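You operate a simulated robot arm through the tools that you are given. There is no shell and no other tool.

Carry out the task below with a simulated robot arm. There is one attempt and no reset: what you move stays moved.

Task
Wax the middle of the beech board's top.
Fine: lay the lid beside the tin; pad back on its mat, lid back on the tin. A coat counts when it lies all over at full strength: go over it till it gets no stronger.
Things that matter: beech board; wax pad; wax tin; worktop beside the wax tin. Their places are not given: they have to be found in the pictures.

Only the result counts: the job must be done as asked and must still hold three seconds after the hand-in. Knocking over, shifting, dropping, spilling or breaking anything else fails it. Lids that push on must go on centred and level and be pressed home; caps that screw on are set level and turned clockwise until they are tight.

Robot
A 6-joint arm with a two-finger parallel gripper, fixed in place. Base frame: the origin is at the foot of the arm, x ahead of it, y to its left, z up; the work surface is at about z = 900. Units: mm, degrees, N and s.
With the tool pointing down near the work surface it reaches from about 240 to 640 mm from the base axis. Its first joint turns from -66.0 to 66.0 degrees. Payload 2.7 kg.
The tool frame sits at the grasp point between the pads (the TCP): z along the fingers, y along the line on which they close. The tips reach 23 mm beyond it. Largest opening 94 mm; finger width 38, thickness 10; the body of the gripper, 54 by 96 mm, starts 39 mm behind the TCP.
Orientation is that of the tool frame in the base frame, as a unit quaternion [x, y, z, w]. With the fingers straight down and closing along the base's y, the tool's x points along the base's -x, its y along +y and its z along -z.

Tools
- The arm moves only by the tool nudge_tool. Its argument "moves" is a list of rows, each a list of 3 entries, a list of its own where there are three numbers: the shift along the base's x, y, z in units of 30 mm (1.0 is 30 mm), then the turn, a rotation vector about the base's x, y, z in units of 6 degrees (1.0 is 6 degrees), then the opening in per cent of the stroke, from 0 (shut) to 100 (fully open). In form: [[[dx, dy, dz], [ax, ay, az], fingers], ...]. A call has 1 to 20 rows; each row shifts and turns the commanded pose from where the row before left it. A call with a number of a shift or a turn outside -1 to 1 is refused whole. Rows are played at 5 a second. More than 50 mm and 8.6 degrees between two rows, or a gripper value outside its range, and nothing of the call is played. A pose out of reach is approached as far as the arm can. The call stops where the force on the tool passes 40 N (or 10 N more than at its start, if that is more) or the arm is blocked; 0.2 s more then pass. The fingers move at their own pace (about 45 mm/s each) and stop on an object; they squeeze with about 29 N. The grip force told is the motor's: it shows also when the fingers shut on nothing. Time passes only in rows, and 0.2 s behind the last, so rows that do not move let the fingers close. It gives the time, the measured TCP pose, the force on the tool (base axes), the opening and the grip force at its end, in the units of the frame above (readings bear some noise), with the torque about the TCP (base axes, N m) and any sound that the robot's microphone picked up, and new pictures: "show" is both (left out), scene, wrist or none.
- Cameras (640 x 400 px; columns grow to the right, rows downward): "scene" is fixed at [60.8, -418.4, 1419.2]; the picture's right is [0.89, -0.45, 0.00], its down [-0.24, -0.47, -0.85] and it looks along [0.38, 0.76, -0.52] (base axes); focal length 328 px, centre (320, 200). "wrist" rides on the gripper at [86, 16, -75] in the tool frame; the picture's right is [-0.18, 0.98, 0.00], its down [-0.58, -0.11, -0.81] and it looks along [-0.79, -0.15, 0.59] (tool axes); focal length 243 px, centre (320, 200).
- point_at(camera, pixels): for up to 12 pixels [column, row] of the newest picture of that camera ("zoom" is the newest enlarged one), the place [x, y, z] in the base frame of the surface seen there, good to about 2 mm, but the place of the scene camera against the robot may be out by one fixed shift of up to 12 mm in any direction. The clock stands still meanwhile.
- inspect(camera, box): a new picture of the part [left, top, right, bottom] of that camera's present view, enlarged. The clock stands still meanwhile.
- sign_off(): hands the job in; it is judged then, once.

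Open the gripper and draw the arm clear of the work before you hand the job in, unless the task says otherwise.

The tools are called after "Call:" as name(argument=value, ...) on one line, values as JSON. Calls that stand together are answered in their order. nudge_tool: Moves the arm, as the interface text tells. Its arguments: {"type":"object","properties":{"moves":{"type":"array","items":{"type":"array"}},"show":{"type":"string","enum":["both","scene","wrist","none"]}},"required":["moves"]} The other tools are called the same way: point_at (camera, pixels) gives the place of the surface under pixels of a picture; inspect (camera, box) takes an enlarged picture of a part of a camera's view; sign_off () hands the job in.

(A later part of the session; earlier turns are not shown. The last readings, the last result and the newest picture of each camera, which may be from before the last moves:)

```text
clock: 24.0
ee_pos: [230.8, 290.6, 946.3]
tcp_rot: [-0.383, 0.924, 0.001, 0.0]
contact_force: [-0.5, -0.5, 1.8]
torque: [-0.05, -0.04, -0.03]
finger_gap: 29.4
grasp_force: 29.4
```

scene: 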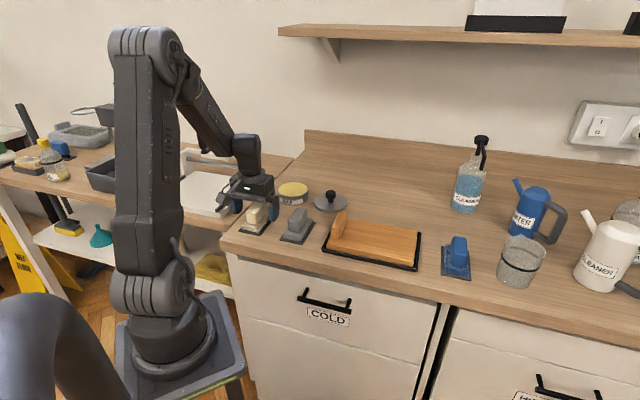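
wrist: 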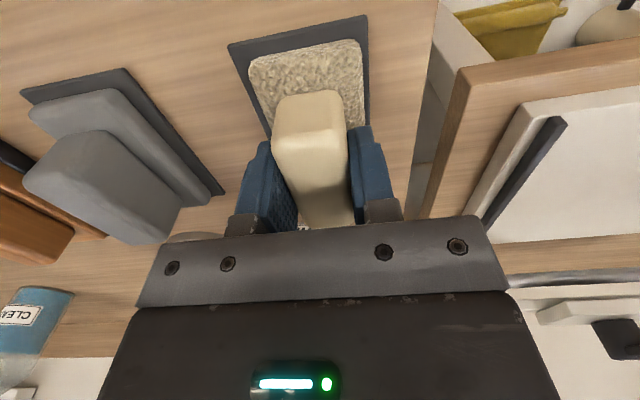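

The handle is held (gap 29 mm). I lift the pad clear and look at it before moving to the tin.

Call:
nudge_tool(moves=[[[0, 0, 0.3], [0, 0, 0], 10], [[0, 0, 0.7], [0, 0, 0], 10], [[0, 0, 0.7], [0, 0, 0], 10], [[0, 0, 0.6], [0, 0, 0], 10], [[0, 0, 0], [0, 0, 0], 10]], show="both")

```text
clock: 25.2
ee_pos: [232.6, 290.2, 1013.5]
tcp_rot: [-0.382, 0.924, 0.001, 0.0]
contact_force: [0.6, -0.6, -0.8]
torque: [-0.01, 0.0, 0.02]
finger_gap: 29.3
grasp_force: 29.4
```

scene: 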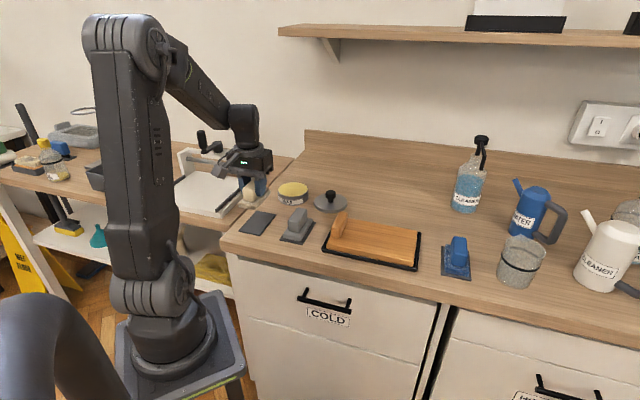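
wrist: 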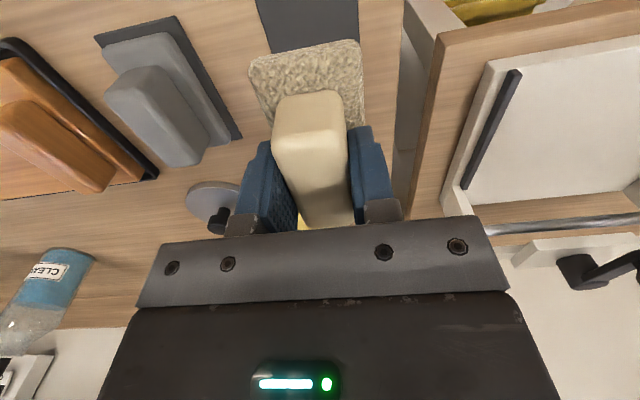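

The pad is held clear of its mat. I zoom in on the pad in the scene view to check the sole's material.

Call:
inspect(camera="scene", box=[215, 150, 285, 220])

Call:
inspect(camera="wrist", box=[70, 10, 260, 180])

Call:
inspect(camera="wrist", box=[230, 20, 390, 140])

```text
5.71 times, centred on (250, 185) of scene
```

zoom: 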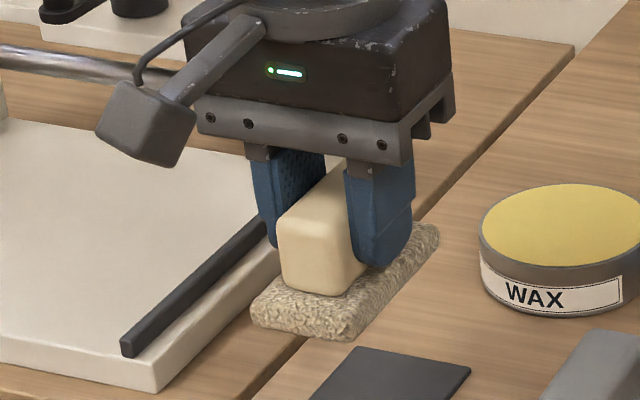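

```text
2.35 times, centred on (165, 95) of wrist
```

zoom: 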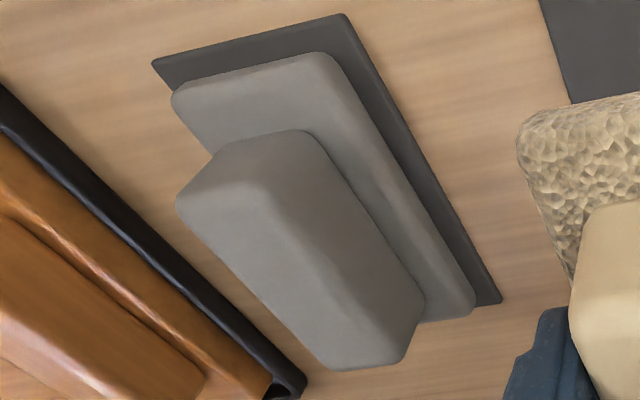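

```text
3.33 times, centred on (310, 80) of wrist
```

zoom: 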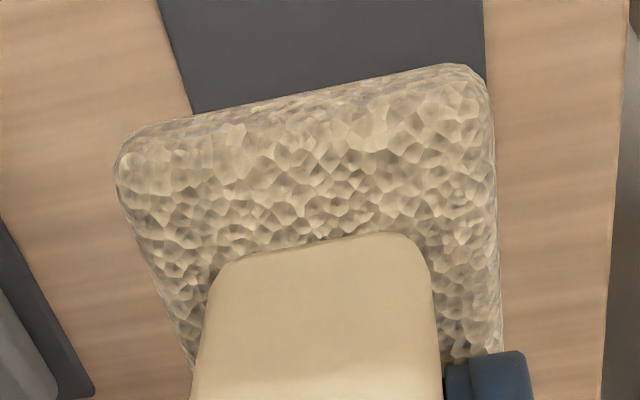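

The cream sole is fleecy, but I want to be sure it is the wax pad rather than the grey one. I raise the pad and tilt it so the scene camera can see its underside.

Call:
nudge_tool(moves=[[[0.28, -0.6, 0.5], [0, 0, 0], 10], [[0.28, -0.6, 0.5], [0, 0, 0], 10], [[0.28, -0.6, 0.4], [-0.97, 0.24, 0], 10], [[0.28, -0.6, 0.4], [-0.97, 0.24, 0], 10], [[0.28, -0.6, 0.4], [-0.97, 0.24, 0], 10], [[0.28, -0.6, 0.4], [-0.97, 0.24, 0], 10], [[0.28, -0.6, 0.4], [-0.97, 0.24, 0], 10], [[0.28, -0.6, 0.4], [-0.97, 0.24, 0], 10], [[0, 0, 0], [-0.97, 0.24, 0], 10], [[0, 0, 0], [-0.97, 0.24, 0], 10], [[0, 0, 0], [0, 0, 0], 10]], show="both")

```text
clock: 27.6
ee_pos: [300.4, 147.0, 1115.7]
tcp_rot: [-0.35, 0.844, -0.328, -0.24]
contact_force: [-0.3, 0.5, -1.2]
torque: [0.05, -0.01, -0.03]
finger_gap: 29.1
grasp_force: 29.2
```

scene: 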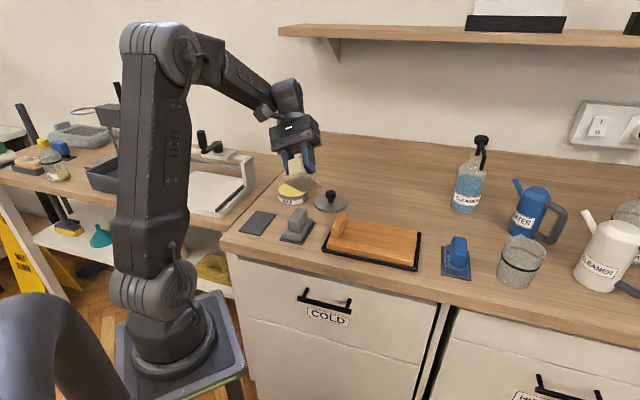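
wrist: 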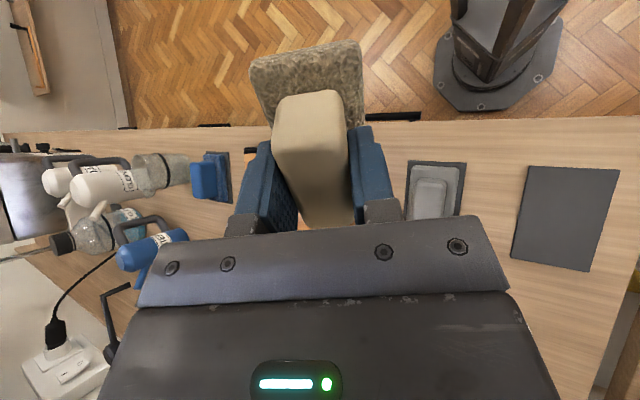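

The pad is tilted toward the scene camera at about (300,170). I zoom in on its underside.

Call:
inspect(camera="scene", box=[260, 110, 350, 215])

```text
3.81 times, centred on (305, 162) of scene
```

zoom: 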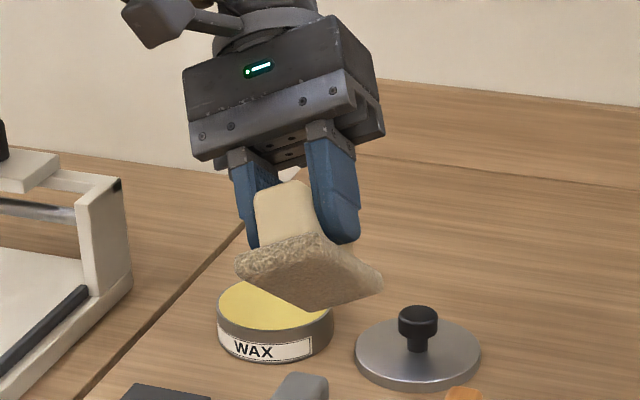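

The underside is just visible; I zoom tighter on it.

Call:
inspect(camera="scene", box=[288, 165, 322, 195])

```text
13.33 times, centred on (305, 180) of scene
```

zoom: 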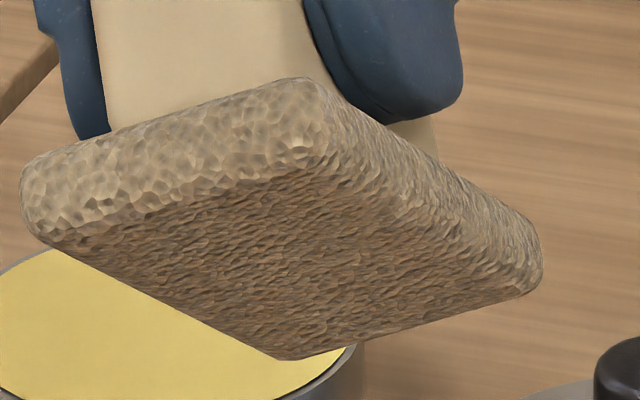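

The whole sole, underside included, is soft fleece, so it is an applicator rather than an abrasive. I level it again and carry it over the open tin.

Call:
nudge_tool(moves=[[[0.27, 0.92, 0], [0.97, -0.24, 0], 10], [[0.27, 0.92, 0], [0.97, -0.24, 0], 10], [[0.27, 0.92, 0], [0.97, -0.24, 0], 10], [[0.27, 0.92, 0], [0.97, -0.24, 0], 10], [[0.27, 0.92, 0], [0.97, -0.24, 0], 10], [[0.27, 0.92, 0], [0.97, -0.24, 0], 10], [[0.27, 0.92, 0], [0.97, -0.24, 0], 10], [[0.27, 0.92, 0], [0.97, -0.24, 0], 10], [[0, 0, -0.8], [0, 0, 0], 10], [[0, 0, -0.8], [0, 0, 0], 10], [[0, 0, -0.8], [0, 0, 0], 10], [[0, 0, -0.6], [0, 0, 0], 10], [[0, 0, 0], [0, 0, 0], 10]], show="both")

```text
clock: 30.4
ee_pos: [364.0, 368.1, 1025.5]
tcp_rot: [-0.383, 0.924, 0.001, 0.001]
contact_force: [-0.6, 0.0, -0.1]
torque: [-0.01, 0.0, 0.0]
finger_gap: 29.4
grasp_force: 28.8
```

scene: 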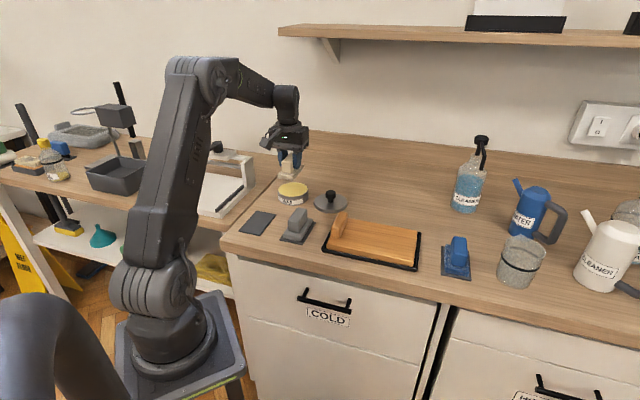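
wrist: 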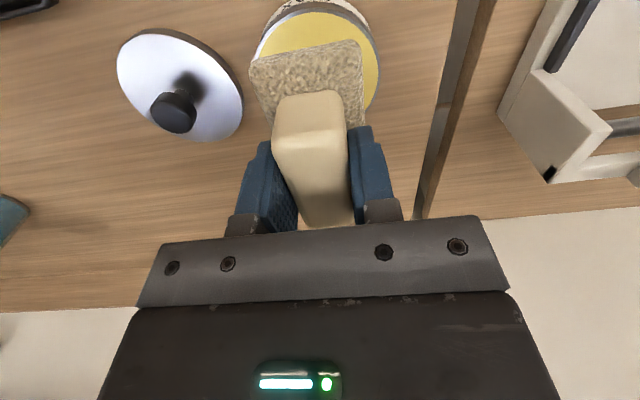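

The pad is level above the wax. I lower until its sole is just above the wax, then step down gently to contact.

Call:
nudge_tool(moves=[[[0, 0, -0.8], [0, 0, 0], 10], [[0, 0, -0.6], [0, 0, 0], 10], [[0, 0, -0.15], [0, 0, 0], 10], [[0, 0, -0.05], [0, 0, 0], 10], [[0, 0, -0.05], [0, 0, 0], 10], [[0, 0, 0], [0, 0, 0], 10]], show="none")

```text
clock: 31.8
ee_pos: [365.4, 367.1, 976.3]
tcp_rot: [-0.383, 0.924, 0.001, 0.001]
contact_force: [0.5, 1.2, -1.0]
torque: [-0.03, -0.04, -0.01]
finger_gap: 29.5
grasp_force: 29.2
```

No contact yet at z=976.3; I step down further in ~1 mm steps.

Call:
nudge_tool(moves=[[[0, 0, -0.04], [0, 0, 0], 10], [[0, 0, -0.04], [0, 0, 0], 10], [[0, 0, -0.03], [0, 0, 0], 10], [[0, 0, 0], [0, 0, 0], 10]], show="none")

```text
clock: 32.8
ee_pos: [364.6, 368.4, 974.7]
tcp_rot: [-0.382, 0.924, 0.002, 0.0]
contact_force: [0.2, 0.0, 0.2]
torque: [-0.01, -0.04, 0.01]
finger_gap: 29.3
grasp_force: 29.0
```

Still no contact force; a few more small steps.

Call:
nudge_tool(moves=[[[0, 0, -0.03], [0, 0, 0], 10], [[0, 0, -0.03], [0, 0, 0], 10], [[0, 0, 0], [0, 0, 0], 10]], show="none")

Call:
nudge_tool(moves=[[[0, 0, -0.03], [0, 0, 0], 10], [[0, 0, 0], [0, 0, 0], 10]], show="none")

```text
clock: 33.6
ee_pos: [363.8, 368.6, 974.1]
tcp_rot: [-0.383, 0.924, 0.002, 0.002]
contact_force: [-4.3, -0.1, 12.6]
torque: [-0.28, 0.28, -0.07]
finger_gap: 29.4
grasp_force: 29.0
```

```text
clock: 34.2
ee_pos: [363.7, 369.5, 972.6]
tcp_rot: [-0.383, 0.924, 0.001, 0.003]
contact_force: [-6.3, -2.6, 26.6]
torque: [-0.46, 0.48, -0.01]
finger_gap: 29.3
grasp_force: 28.5
```

The sole presses on the wax at about 27 N. I ease off to a lighter touch, then rise and look at the wax and pad.

Call:
nudge_tool(moves=[[[0, 0, 0.02], [0, 0, 0], 10], [[0, 0, 0], [0, 0, 0], 10], [[0, 0, 0], [0, 0, 0], 10], [[0, 0, 0.4], [0, 0, 0], 10], [[0, 0, 0.6], [0, 0, 0], 10], [[0, 0, 0.6], [0, 0, 0], 10], [[0, 0, 0], [0, 0, 0], 10]], show="both")

```text
clock: 35.8
ee_pos: [363.8, 367.8, 1018.6]
tcp_rot: [-0.382, 0.924, 0.001, 0.0]
contact_force: [-0.4, 0.2, -1.1]
torque: [-0.02, 0.0, 0.03]
finger_gap: 29.3
grasp_force: 29.1
```

scene: 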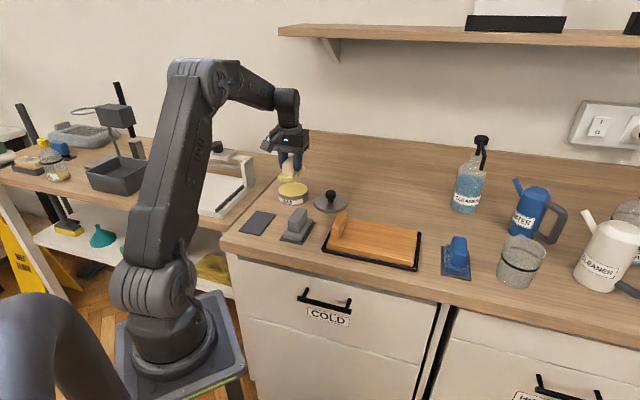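
wrist: 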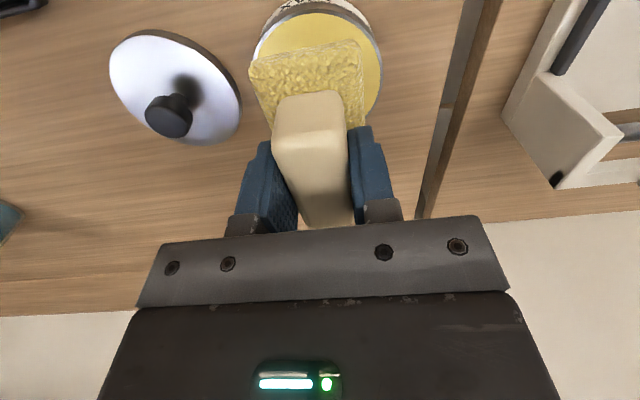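

The sole has turned yellow: it picked up the wax, confirming the pad. I carry it over the board's middle at (456,83), clear of lid and block.

Call:
nudge_tool(moves=[[[0.3, -0.9, 0.3], [0, 0, 0], 10], [[0.3, -0.95, 0.2], [0, 0, 0], 10], [[0.3, -0.95, 0], [0, 0, 0], 10], [[0.3, -0.95, 0], [0, 0, 0], 10], [[0.3, -0.95, 0], [0, 0, 0], 10], [[0.3, -0.95, 0], [0, 0, 0], 10], [[0.3, -0.95, 0], [0, 0, 0], 10], [[0.3, -0.95, 0], [0, 0, 0], 10], [[0.3, -0.95, 0], [0, 0, 0], 10], [[0.35, -0.95, 0], [0, 0, 0], 10], [[0, 0, -0.7], [0, 0, 0], 10], [[0, 0, -0.7], [0, 0, 0], 10], [[0, 0, 0], [0, 0, 0], 10]], show="both")

```text
clock: 38.6
ee_pos: [454.8, 84.8, 992.1]
tcp_rot: [-0.383, 0.924, 0.001, -0.001]
contact_force: [-0.4, 0.2, -0.2]
torque: [0.03, -0.01, -0.03]
finger_gap: 29.3
grasp_force: 28.7
```

scene: 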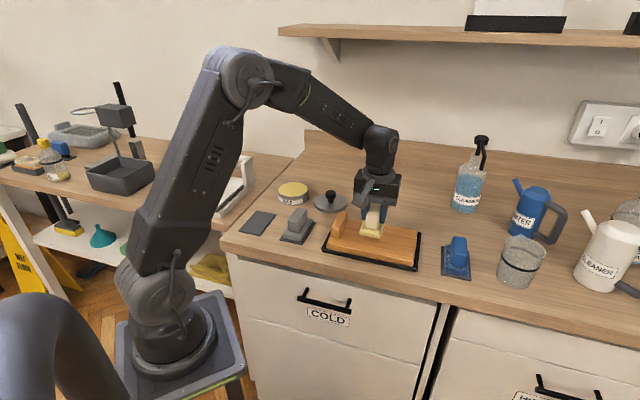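
wrist: 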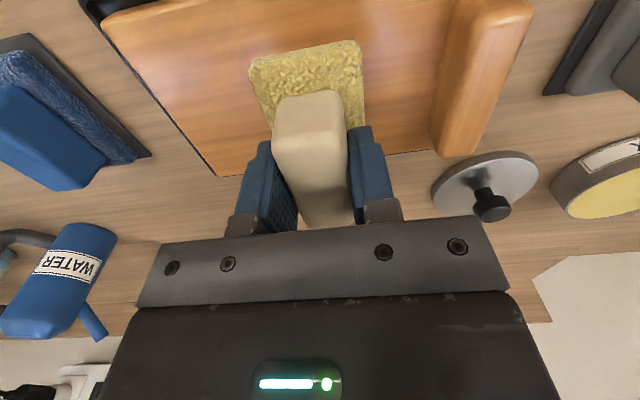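

The pad hovers above the board's middle. I measure the block's inner face and board edges in this view to fix safe limits.

Call:
point_at(camera="wrist", pixels=[[440, 60], [434, 150], [456, 2], [433, 120], [430, 100], [213, 172], [140, 60], [100, 20], [410, 148], [360, 155], [475, 60], [470, 5]])

Call:
inspect(camera="wrist", box=[90, 0, 540, 190])

```text
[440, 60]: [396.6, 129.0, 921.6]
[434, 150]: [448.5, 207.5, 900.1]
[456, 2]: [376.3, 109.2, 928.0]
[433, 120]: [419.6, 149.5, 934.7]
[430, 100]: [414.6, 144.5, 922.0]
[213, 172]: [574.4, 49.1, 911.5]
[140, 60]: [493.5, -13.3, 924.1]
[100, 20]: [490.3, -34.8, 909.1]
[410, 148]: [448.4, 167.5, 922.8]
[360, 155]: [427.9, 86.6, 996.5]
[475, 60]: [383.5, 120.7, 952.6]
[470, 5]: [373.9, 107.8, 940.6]
```

```text
1.42 times, centred on (315, 95) of wrist
```

zoom: 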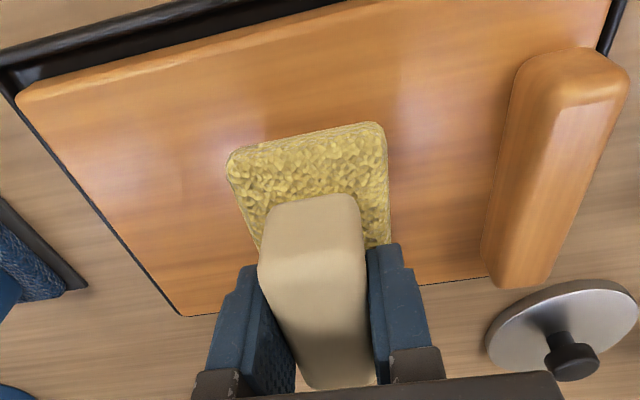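

Block's inner face is at e≈190 (well clear). I descend to near contact on the board.

Call:
nudge_tool(moves=[[[0, 0, -0.5], [0, 0, 0], 10], [[0, 0, -0.3], [0, 0, 0], 10], [[0, 0, -0.07], [0, 0, 0], 10], [[0, 0, -0.03], [0, 0, 0], 10], [[0, 0, 0], [0, 0, 0], 10]], show="none")

Call:
nudge_tool(moves=[[[0, 0, -0.03], [0, 0, 0], 10], [[0, 0, 0], [0, 0, 0], 10]], show="none")

```text
clock: 39.8
ee_pos: [455.1, 84.1, 965.2]
tcp_rot: [-0.382, 0.924, 0.001, 0.0]
contact_force: [-0.5, -0.4, -0.4]
torque: [0.01, 0.04, 0.05]
finger_gap: 29.1
grasp_force: 28.9
```

```text
clock: 40.4
ee_pos: [456.1, 84.4, 964.9]
tcp_rot: [-0.383, 0.924, 0.0, 0.001]
contact_force: [-0.4, 2.0, 3.2]
torque: [0.16, -0.12, 0.1]
finger_gap: 29.2
grasp_force: 28.8
```

Light contact (3 N). I press a touch more and make a first short stroke along the board, watching the forces.

Call:
nudge_tool(moves=[[[0, 0, -0.01], [0, 0, 0], 10], [[0.18, -0.18, 0], [0, 0, 0], 10], [[0.18, -0.18, 0], [0, 0, 0], 10], [[0.18, -0.18, 0], [0, 0, 0], 10], [[0.18, -0.18, 0], [0, 0, 0], 10]], show="both")

```text
clock: 41.6
ee_pos: [477.3, 63.5, 965.0]
tcp_rot: [-0.383, 0.924, 0.0, 0.001]
contact_force: [-4.9, 7.6, 17.9]
torque: [0.31, -0.05, 0.12]
finger_gap: 29.5
grasp_force: 29.3
```

scene: 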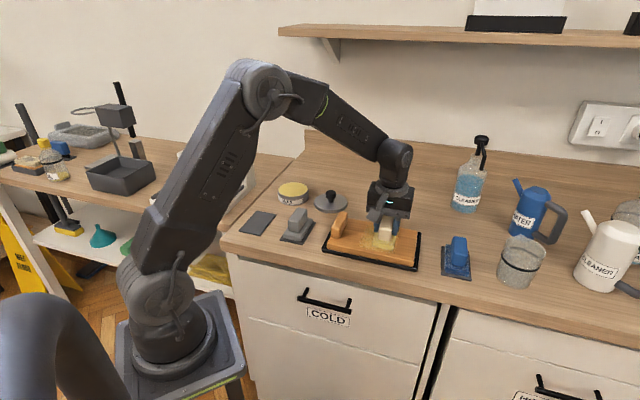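
wrist: 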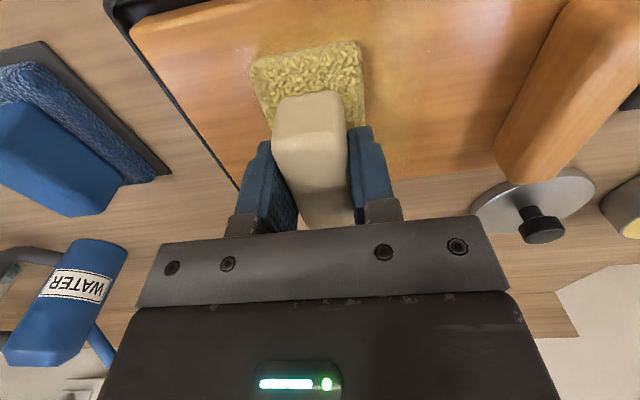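

A yellowish coat shows on the board right of the pad. Force rose to 18 N; I zoom in on the trace.

Call:
inspect(camera="wrist", box=[110, 0, 560, 200])

Call:
inspect(camera="scene", box=[315, 195, 435, 280])

```text
1.42 times, centred on (335, 100) of wrist
```

zoom: 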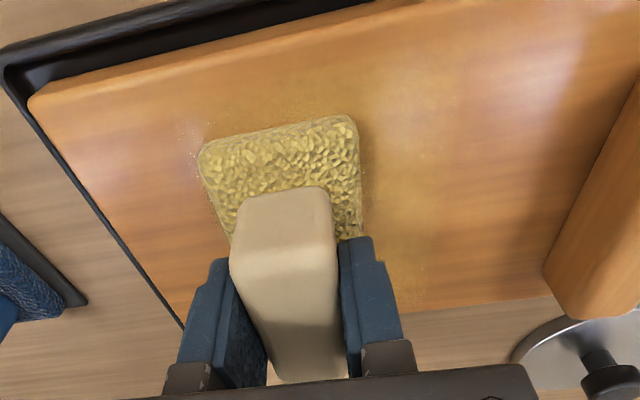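

```text
4.71 times, centred on (375, 238) of scene
```

zoom: 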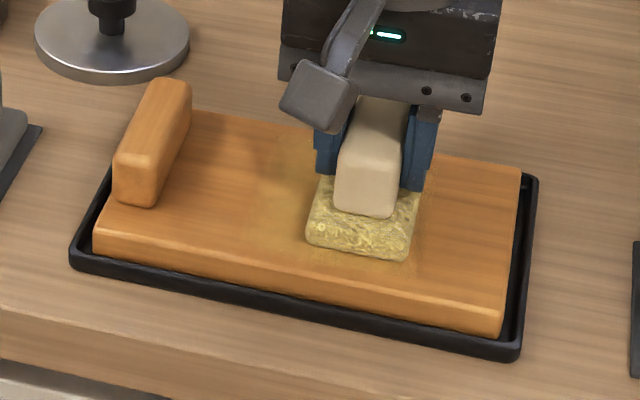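

The first coat is faint but takes. I ease the pressure slightly and go to and fro along the middle.

Call:
nudge_tool(moves=[[[0.3, -0.3, 0.01], [0, 0, 0], 10], [[-0.3, 0.3, 0], [0, 0, 0], 10], [[-0.3, 0.3, 0], [0, 0, 0], 10], [[-0.3, 0.3, 0], [0, 0, 0], 10], [[-0.3, 0.3, 0], [0, 0, 0], 10], [[-0.3, 0.3, 0], [0, 0, 0], 10], [[-0.3, 0.3, 0], [0, 0, 0], 10]], show="both")

```text
clock: 43.2
ee_pos: [432.5, 108.3, 964.4]
tcp_rot: [-0.384, 0.923, 0.0, 0.001]
contact_force: [5.2, -6.2, 16.1]
torque: [-0.23, 0.0, 0.06]
finger_gap: 29.4
grasp_force: 29.5
```

scene: 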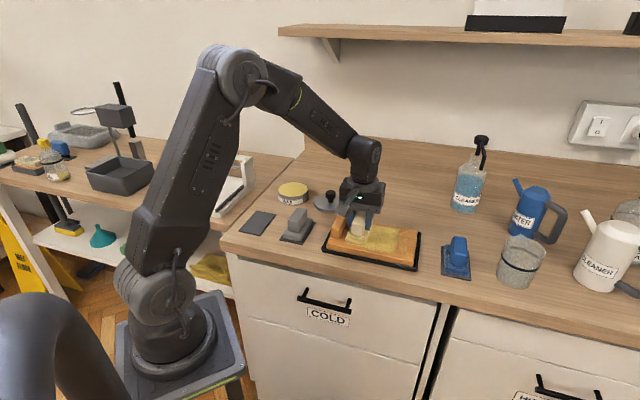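
wrist: 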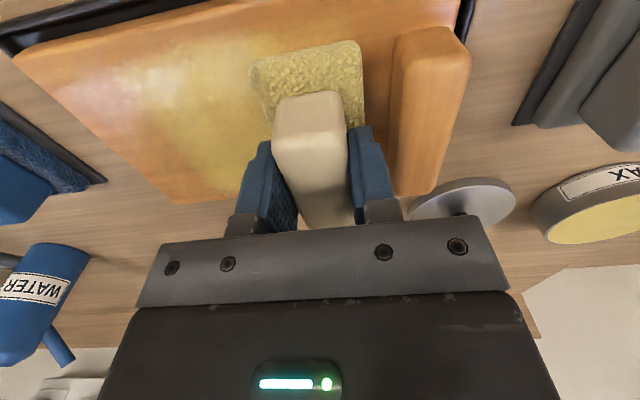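

The coat is strengthening across the pass. I zoom to see coverage before the next strokes.

Call:
inspect(camera="wrist", box=[10, 0, 480, 210])

Call:
inspect(camera="scene", box=[315, 195, 435, 280])

```text
1.36 times, centred on (245, 105) of wrist
```

zoom: 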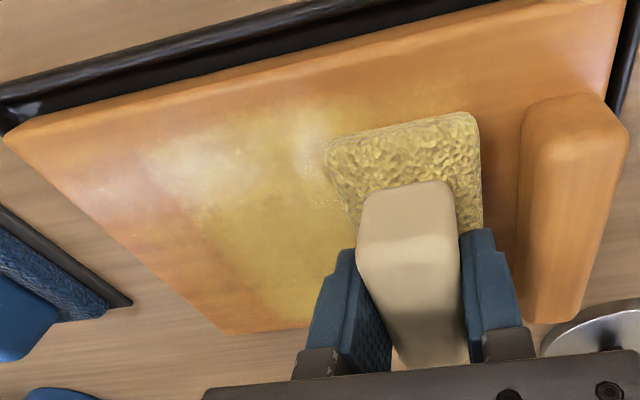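

```text
4.71 times, centred on (375, 238) of scene
```

zoom: 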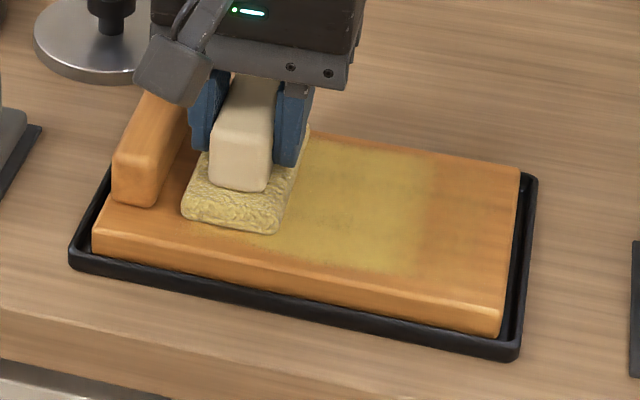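

Coverage is even with soft edges. I continue to and fro over the same zone.

Call:
nudge_tool(moves=[[[0.3, -0.3, 0], [0, 0, 0], 10], [[0.3, -0.3, 0], [0, 0, 0], 10], [[0.3, -0.3, 0], [0, 0, 0], 10], [[0.3, -0.3, 0], [0, 0, 0], 10], [[0.3, -0.3, 0], [0, 0, 0], 10], [[0.3, -0.3, 0], [0, 0, 0], 10], [[-0.08, -0.08, 0], [0, 0, 0], 10], [[-0.3, 0.3, 0], [0, 0, 0], 10], [[-0.3, 0.3, 0], [0, 0, 0], 10], [[-0.3, 0.3, 0], [0, 0, 0], 10], [[-0.3, 0.3, 0], [0, 0, 0], 10], [[-0.3, 0.3, 0], [0, 0, 0], 10], [[-0.3, 0.3, 0], [0, 0, 0], 10]], show="both")

Call:
inspect(camera="scene", box=[315, 195, 435, 280])

```text
clock: 46.0
ee_pos: [431.3, 103.8, 964.4]
tcp_rot: [-0.383, 0.924, 0.001, 0.001]
contact_force: [4.8, -4.8, 12.4]
torque: [-0.16, -0.19, 0.02]
finger_gap: 29.3
grasp_force: 28.6
```

scene: 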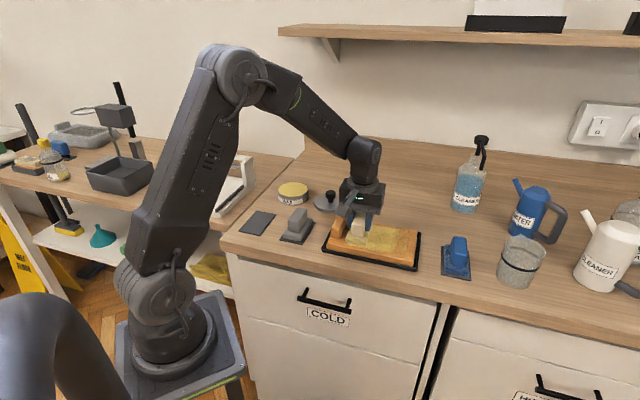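
wrist: 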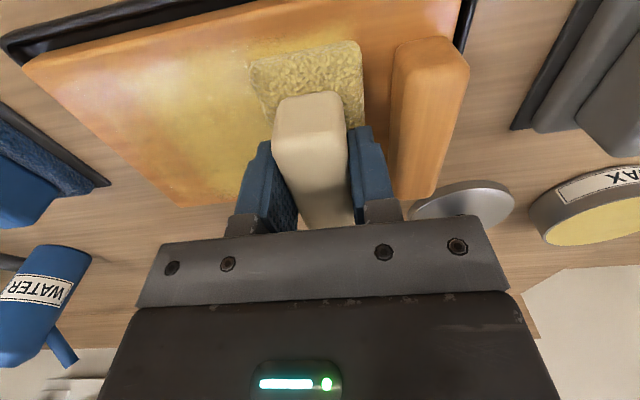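

```text
4.71 times, centred on (375, 238) of scene
```

zoom: 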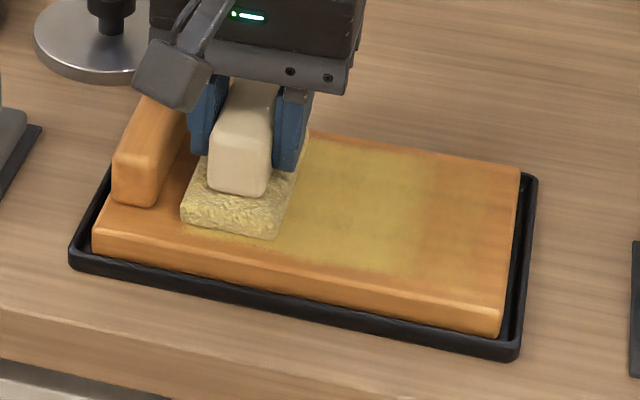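

The coat is building and the sole is getting paler as wax is used. I lift off, return to the tin and recharge, which also uncovers the board for a look.

Call:
nudge_tool(moves=[[[0, 0, 0.8], [0, 0, 0], 10], [[0, 0, 1], [0, 0, 0], 10], [[-0.22, 0.87, 0.2], [0, 0, 0], 10], [[-0.22, 0.87, 0], [0, 0, 0], 10], [[-0.22, 0.88, 0], [0, 0, 0], 10], [[-0.22, 0.88, 0], [0, 0, 0], 10], [[-0.22, 0.88, 0], [0, 0, 0], 10], [[-0.22, 0.88, 0], [0, 0, 0], 10], [[-0.22, 0.88, 0], [0, 0, 0], 10], [[-0.22, 0.88, 0], [0, 0, 0], 10], [[-0.22, 0.87, 0], [0, 0, 0], 10], [[-0.21, 0.87, 0], [0, 0, 0], 10], [[0, 0, 0], [0, 0, 0], 10]], show="both")

Call:
inspect(camera="scene", box=[315, 195, 435, 280])

Call:
inspect(camera="scene", box=[255, 140, 345, 215])

```text
clock: 48.8
ee_pos: [362.9, 368.8, 1025.5]
tcp_rot: [-0.382, 0.924, 0.0, -0.001]
contact_force: [-0.1, -0.6, 0.1]
torque: [-0.02, -0.03, -0.02]
finger_gap: 29.4
grasp_force: 29.0
```

scene: 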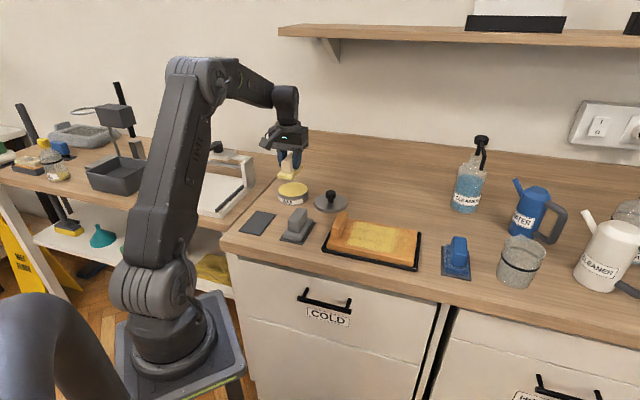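
wrist: 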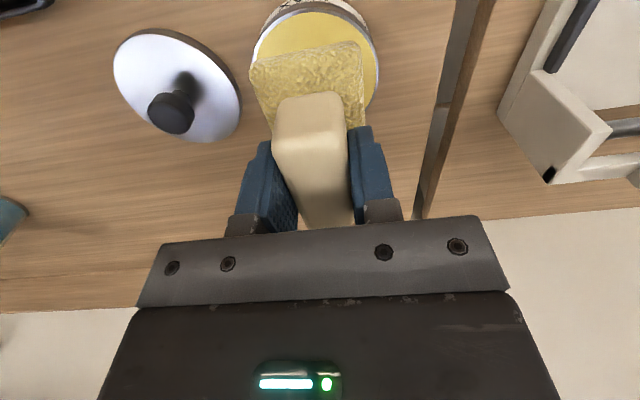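

```text
4.71 times, centred on (375, 238) of scene
```

zoom: 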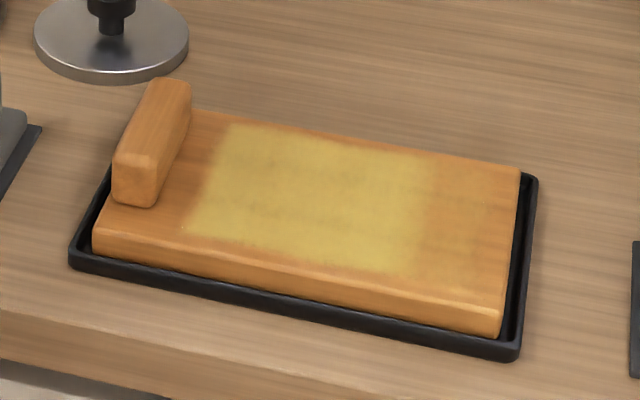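

```text
5.33 times, centred on (300, 178) of scene
```

zoom: 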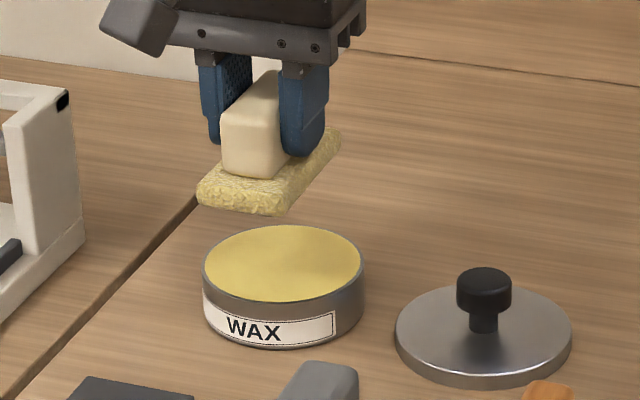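

The board (unobstructed now) shows a fairly even yellow patch over its middle, paler at the right edge. I press the pad onto the wax again to recharge it.

Call:
nudge_tool(moves=[[[0, 0, -0.8], [0, 0, 0], 10], [[0, 0, -0.6], [0, 0, 0], 10], [[0, 0, -0.2], [0, 0, 0], 10], [[0, 0, -0.1], [0, 0, 0], 10], [[0, 0, -0.04], [0, 0, 0], 10], [[0, 0, -0.03], [0, 0, 0], 10], [[0, 0, 0], [0, 0, 0], 10], [[0, 0, 0], [0, 0, 0], 10]], show="none")

```text
clock: 50.6
ee_pos: [363.7, 366.9, 973.1]
tcp_rot: [-0.383, 0.924, 0.001, 0.0]
contact_force: [-1.7, -3.3, 11.1]
torque: [-0.23, 0.08, 0.0]
finger_gap: 29.3
grasp_force: 28.9
```

Contact at 11 N, held. I lift and go back to the board's left side of the zone, descending to just above it.

Call:
nudge_tool(moves=[[[0, 0, 0.5], [0, 0, 0], 10], [[0, 0, 0.7], [0, 0, 0], 10], [[0, 0, 0.8], [0, 0, 0], 10], [[0.24, -0.86, 0], [0, 0, 0], 10], [[0.24, -0.86, 0], [0, 0, 0], 10], [[0.24, -0.86, 0], [0, 0, 0], 10], [[0.24, -0.86, 0], [0, 0, 0], 10], [[0.24, -0.86, 0], [0, 0, 0], 10], [[0.24, -0.86, 0], [0, 0, 0], 10], [[0.24, -0.86, 0], [0, 0, 0], 10], [[0.24, -0.86, 0], [0, 0, 0], 10], [[0.26, -0.86, 0], [0, 0, 0], 10], [[0.26, -0.86, 0], [0, 0, 0], 10], [[0, 0, -0.9], [0, 0, 0], 10], [[0, 0, -0.9], [0, 0, 0], 10], [[0, 0, -0.2], [0, 0, 0], 10], [[0, 0, 0], [0, 0, 0], 10]], show="both")

```text
clock: 54.2
ee_pos: [437.7, 108.8, 971.5]
tcp_rot: [-0.383, 0.924, 0.001, 0.001]
contact_force: [-0.3, 0.3, -0.3]
torque: [0.01, -0.02, 0.0]
finger_gap: 29.5
grasp_force: 28.8
```

scene: 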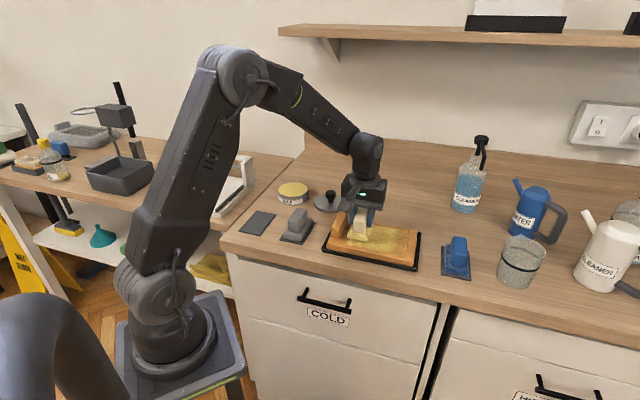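
wrist: 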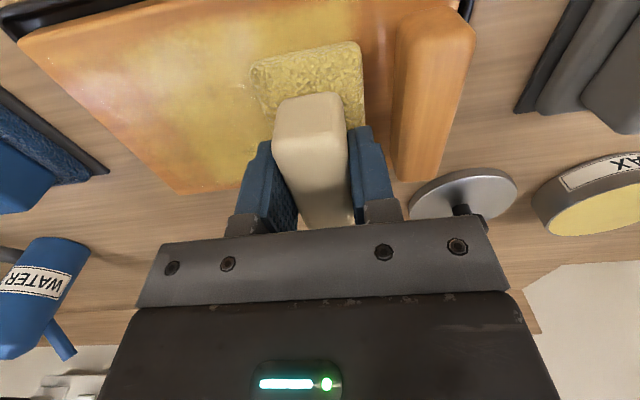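

Ready at the zone's left, slightly farther back. I touch down and sweep right and back with small cross shifts.

Call:
nudge_tool(moves=[[[0, 0, -0.15], [0, 0, 0], 10], [[0, 0, -0.05], [0, 0, 0], 10], [[0, 0, -0.03], [0, 0, 0], 10], [[0.3, -0.3, 0], [0, 0, 0], 10], [[0.3, -0.3, 0], [0, 0, 0], 10], [[0.3, -0.3, 0], [0, 0, 0], 10], [[0.3, -0.3, 0], [0, 0, 0], 10], [[0.3, -0.3, 0], [0, 0, 0], 10], [[0.3, -0.3, 0], [0, 0, 0], 10]], show="none")

Call:
nudge_tool(moves=[[[-0.14, -0.14, 0], [0, 0, 0], 10], [[-0.3, 0.3, 0], [0, 0, 0], 10], [[-0.3, 0.3, 0], [0, 0, 0], 10], [[-0.3, 0.3, 0], [0, 0, 0], 10], [[-0.3, 0.3, 0], [0, 0, 0], 10], [[-0.3, 0.3, 0], [0, 0, 0], 10], [[-0.3, 0.3, 0], [0, 0, 0], 10], [[-0.14, -0.14, 0], [0, 0, 0], 10], [[0.3, -0.3, 0], [0, 0, 0], 10], [[0.3, -0.3, 0], [0, 0, 0], 10], [[0.3, -0.3, 0], [0, 0, 0], 10], [[0.3, -0.3, 0], [0, 0, 0], 10], [[0.3, -0.3, 0], [0, 0, 0], 10], [[0.3, -0.3, 0], [0, 0, 0], 10]], show="both")

Call:
inspect(camera="scene", box=[315, 195, 435, 280])

```text
clock: 56.2
ee_pos: [491.3, 55.9, 964.6]
tcp_rot: [-0.383, 0.924, 0.001, 0.001]
contact_force: [-3.0, 2.4, 7.1]
torque: [0.1, -0.04, 0.06]
finger_gap: 29.2
grasp_force: 28.5
```

```text
clock: 59.2
ee_pos: [482.0, 48.7, 964.9]
tcp_rot: [-0.384, 0.924, 0.001, 0.0]
contact_force: [-3.0, 2.7, 6.0]
torque: [0.04, 0.08, -0.02]
finger_gap: 29.3
grasp_force: 29.1
```

scene: 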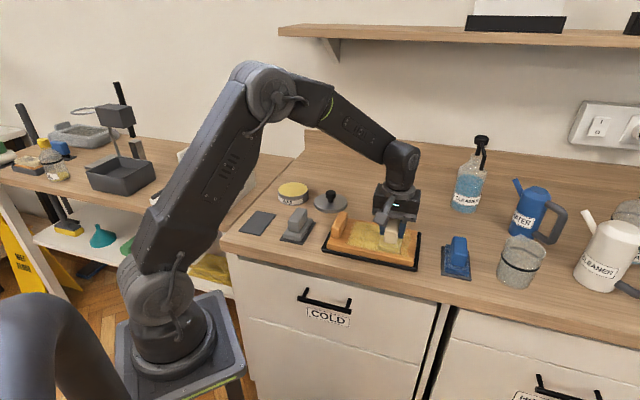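
wrist: 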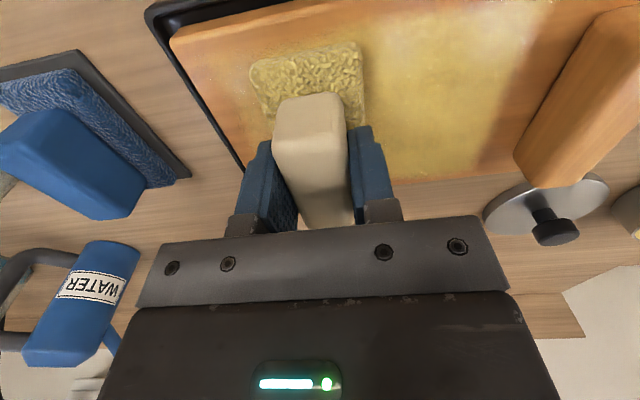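

```text
4.71 times, centred on (375, 238) of scene
```

zoom: 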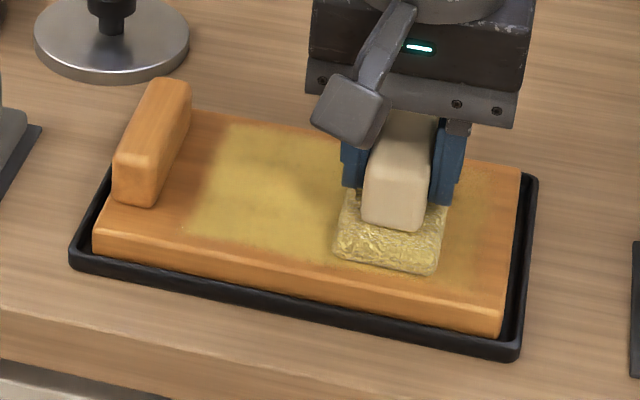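

The coat looks more even. I press a little more and make further passes with cross shifts.

Call:
nudge_tool(moves=[[[-0.3, 0.3, -0.01], [0, 0, 0], 10], [[-0.3, 0.3, 0], [0, 0, 0], 10], [[-0.3, 0.3, 0], [0, 0, 0], 10], [[-0.3, 0.3, 0], [0, 0, 0], 10], [[-0.3, 0.3, 0], [0, 0, 0], 10], [[-0.3, 0.3, 0], [0, 0, 0], 10], [[0.14, 0.14, 0], [0, 0, 0], 10], [[0.3, -0.3, 0], [0, 0, 0], 10], [[0.3, -0.3, 0], [0, 0, 0], 10], [[0.3, -0.3, 0], [0, 0, 0], 10], [[0.3, -0.3, 0], [0, 0, 0], 10], [[0.3, -0.3, 0], [0, 0, 0], 10], [[0.3, -0.3, 0], [0, 0, 0], 10]], show="none")

Call:
nudge_tool(moves=[[[0.14, 0.14, 0], [0, 0, 0], 10], [[-0.3, 0.3, 0], [0, 0, 0], 10], [[-0.3, 0.3, 0], [0, 0, 0], 10], [[-0.3, 0.3, 0], [0, 0, 0], 10], [[-0.3, 0.3, 0], [0, 0, 0], 10], [[-0.3, 0.3, 0], [0, 0, 0], 10], [[-0.3, 0.3, 0], [0, 0, 0], 10]], show="both")

Call:
inspect(camera="scene", box=[315, 195, 435, 280])

```text
clock: 62.0
ee_pos: [487.7, 50.6, 964.5]
tcp_rot: [-0.383, 0.924, 0.001, -0.001]
contact_force: [-1.7, 2.2, 6.3]
torque: [0.13, -0.03, 0.06]
finger_gap: 29.3
grasp_force: 29.5
```

```text
clock: 63.6
ee_pos: [437.9, 109.5, 965.0]
tcp_rot: [-0.383, 0.924, 0.002, 0.001]
contact_force: [0.0, 0.2, -0.2]
torque: [-0.01, 0.01, 0.01]
finger_gap: 29.4
grasp_force: 28.7
```

scene: 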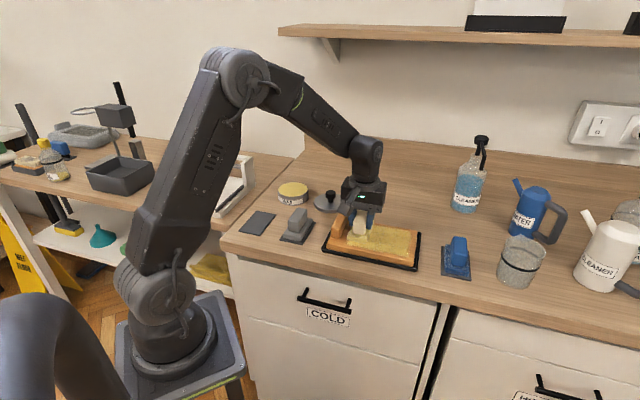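
wrist: 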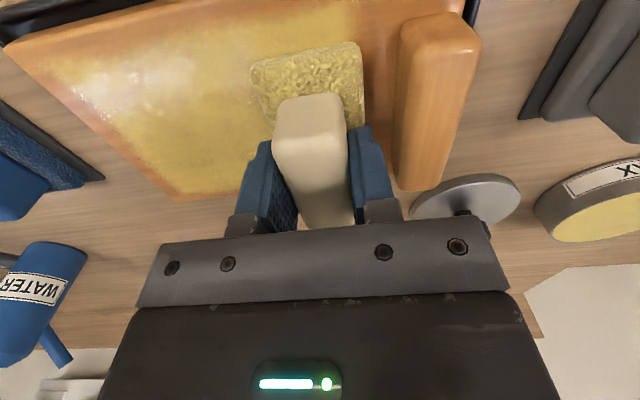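

```text
4.71 times, centred on (375, 238) of scene
```

zoom: 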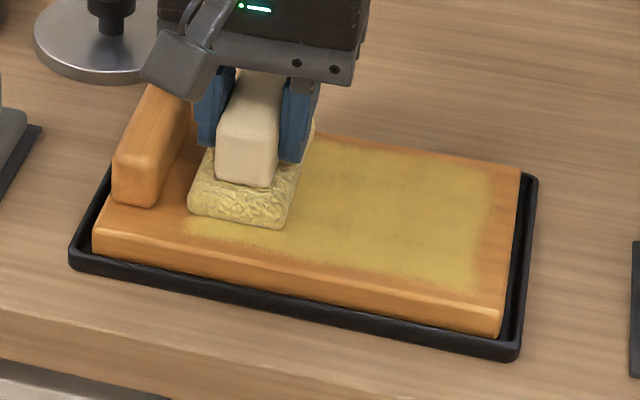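

Contact was lost at the left end (0 N). I lower slightly until about 8–10 N there.

Call:
nudge_tool(moves=[[[0, 0, -0.02], [0, 0, 0], 10], [[0, 0, 0], [0, 0, 0], 10]], show="none")

Call:
nudge_tool(moves=[[[0, 0, -0.015], [0, 0, 0], 10], [[0, 0, 0], [0, 0, 0], 10]], show="none")

```text
clock: 64.2
ee_pos: [436.7, 110.0, 964.7]
tcp_rot: [-0.384, 0.923, 0.0, 0.001]
contact_force: [-1.1, -1.3, 5.4]
torque: [-0.13, 0.13, 0.0]
finger_gap: 29.7
grasp_force: 28.8
```

```text
clock: 64.8
ee_pos: [438.0, 110.6, 964.7]
tcp_rot: [-0.383, 0.924, 0.001, 0.001]
contact_force: [-4.2, -2.7, 17.6]
torque: [-0.21, 0.28, 0.0]
finger_gap: 29.4
grasp_force: 29.5
```

Good contact at 17 N. I sweep right and back with this pressure, easing a hair.

Call:
nudge_tool(moves=[[[0.3, -0.3, 0.01], [0, 0, 0], 10], [[0.3, -0.3, 0], [0, 0, 0], 10], [[0.3, -0.3, 0], [0, 0, 0], 10], [[0.3, -0.3, 0], [0, 0, 0], 10], [[0.3, -0.3, 0], [0, 0, 0], 10]], show="none")

Call:
nudge_tool(moves=[[[-0.14, -0.14, 0], [0, 0, 0], 10], [[-0.3, 0.3, 0], [0, 0, 0], 10], [[-0.3, 0.3, 0], [0, 0, 0], 10], [[-0.3, 0.3, 0], [0, 0, 0], 10], [[-0.3, 0.3, 0], [0, 0, 0], 10], [[-0.3, 0.3, 0], [0, 0, 0], 10]], show="none")

Call:
nudge_tool(moves=[[[-0.14, -0.14, 0], [0, 0, 0], 10], [[0.3, -0.3, 0], [0, 0, 0], 10], [[0.3, -0.3, 0], [0, 0, 0], 10], [[0.3, -0.3, 0], [0, 0, 0], 10], [[0.3, -0.3, 0], [0, 0, 0], 10], [[0.3, -0.3, 0], [0, 0, 0], 10]], show="both")

Call:
inspect(camera="scene", box=[315, 195, 435, 280])

```text
clock: 66.0
ee_pos: [483.5, 64.8, 964.8]
tcp_rot: [-0.383, 0.924, -0.001, 0.001]
contact_force: [-4.2, 5.4, 14.8]
torque: [0.13, 0.03, 0.03]
finger_gap: 29.6
grasp_force: 28.5
```

```text
clock: 67.4
ee_pos: [435.2, 105.9, 964.2]
tcp_rot: [-0.383, 0.924, 0.0, 0.002]
contact_force: [6.8, -9.3, 22.3]
torque: [-0.36, 0.15, 0.19]
finger_gap: 29.4
grasp_force: 29.1
```

```text
clock: 68.8
ee_pos: [473.4, 57.8, 964.1]
tcp_rot: [-0.383, 0.924, 0.0, 0.001]
contact_force: [-8.0, 8.1, 23.7]
torque: [0.18, 0.23, -0.05]
finger_gap: 29.3
grasp_force: 28.8
```

scene: 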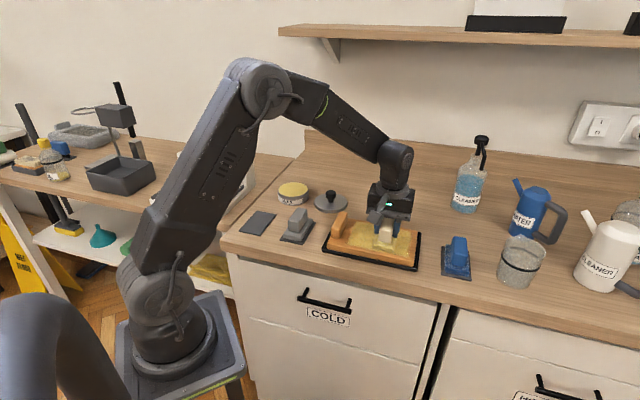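
wrist: 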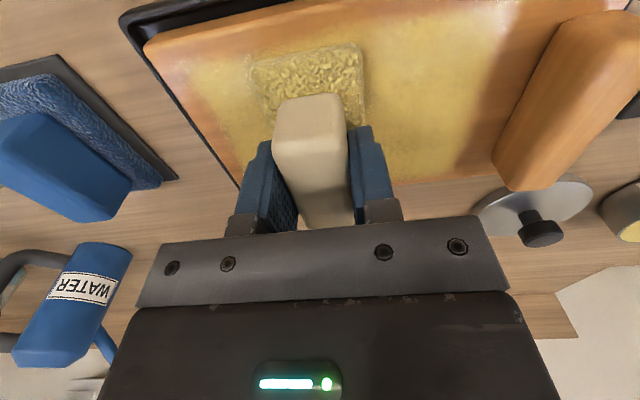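

```text
4.71 times, centred on (375, 238) of scene
```

zoom: 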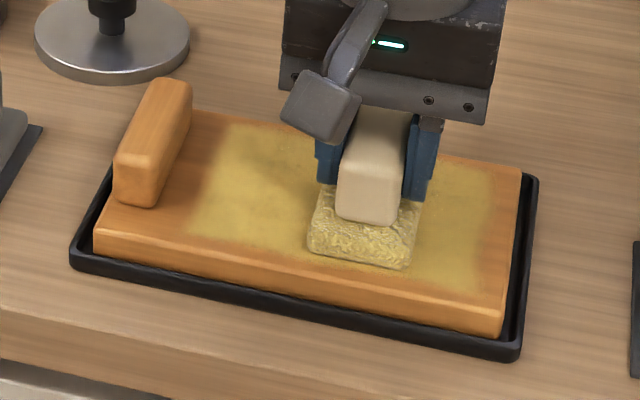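

The coat is now strong over the zone. I lift off and return to the tin for another charge, viewing the bare board on the way.

Call:
nudge_tool(moves=[[[0, 0, 0.6], [0, 0, 0], 10], [[0, 0, 0.8], [0, 0, 0], 10], [[0, 0, 0.7], [0, 0, 0], 10], [[-0.33, 0.94, 0], [0, 0, 0], 10], [[-0.33, 0.94, 0], [0, 0, 0], 10], [[-0.33, 0.94, 0], [0, 0, 0], 10], [[-0.33, 0.94, 0], [0, 0, 0], 10], [[-0.33, 0.94, 0], [0, 0, 0], 10], [[-0.33, 0.94, 0], [0, 0, 0], 10], [[-0.33, 0.94, 0], [0, 0, 0], 10], [[-0.33, 0.94, 0], [0, 0, 0], 10], [[-0.34, 0.95, 0], [0, 0, 0], 10], [[-0.34, 0.95, 0], [0, 0, 0], 10], [[-0.34, 0.95, 0], [0, 0, 0], 10], [[0, 0, 0], [0, 0, 0], 10]], show="both")

Call:
inspect(camera="scene", box=[315, 195, 435, 280])

```text
clock: 72.0
ee_pos: [363.9, 367.4, 1026.5]
tcp_rot: [-0.382, 0.924, 0.001, -0.001]
contact_force: [0.0, 0.3, -0.1]
torque: [0.0, -0.01, -0.01]
finger_gap: 29.4
grasp_force: 28.8
```

scene: 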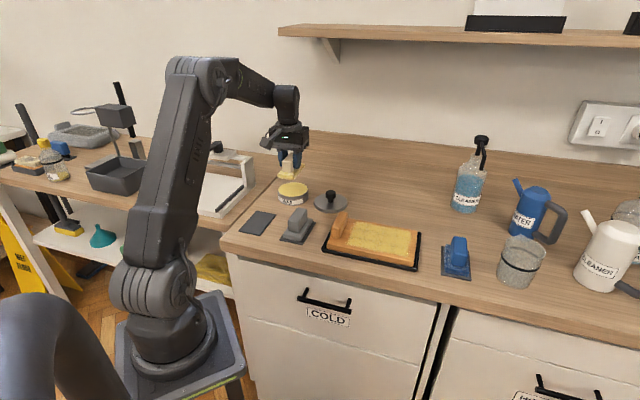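
wrist: 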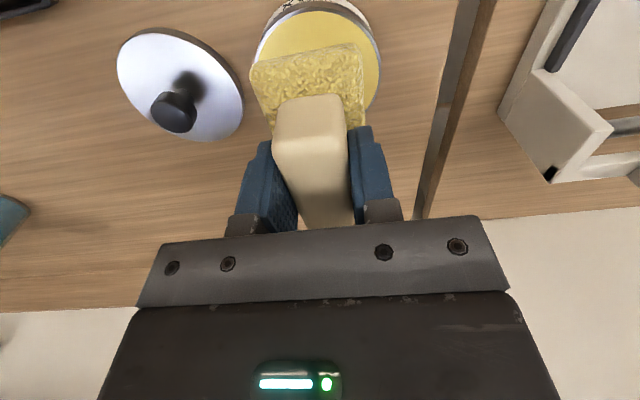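

```text
4.71 times, centred on (375, 238) of scene
```

zoom: 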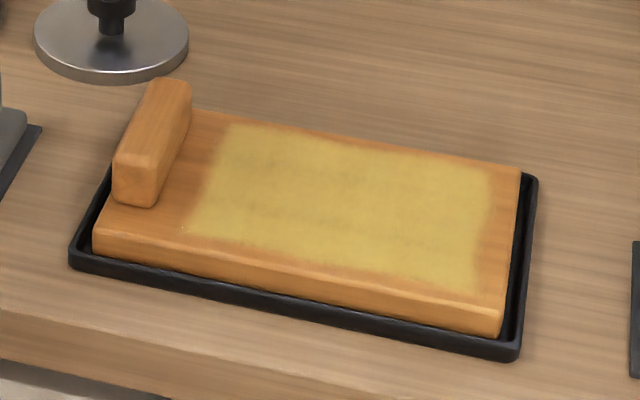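

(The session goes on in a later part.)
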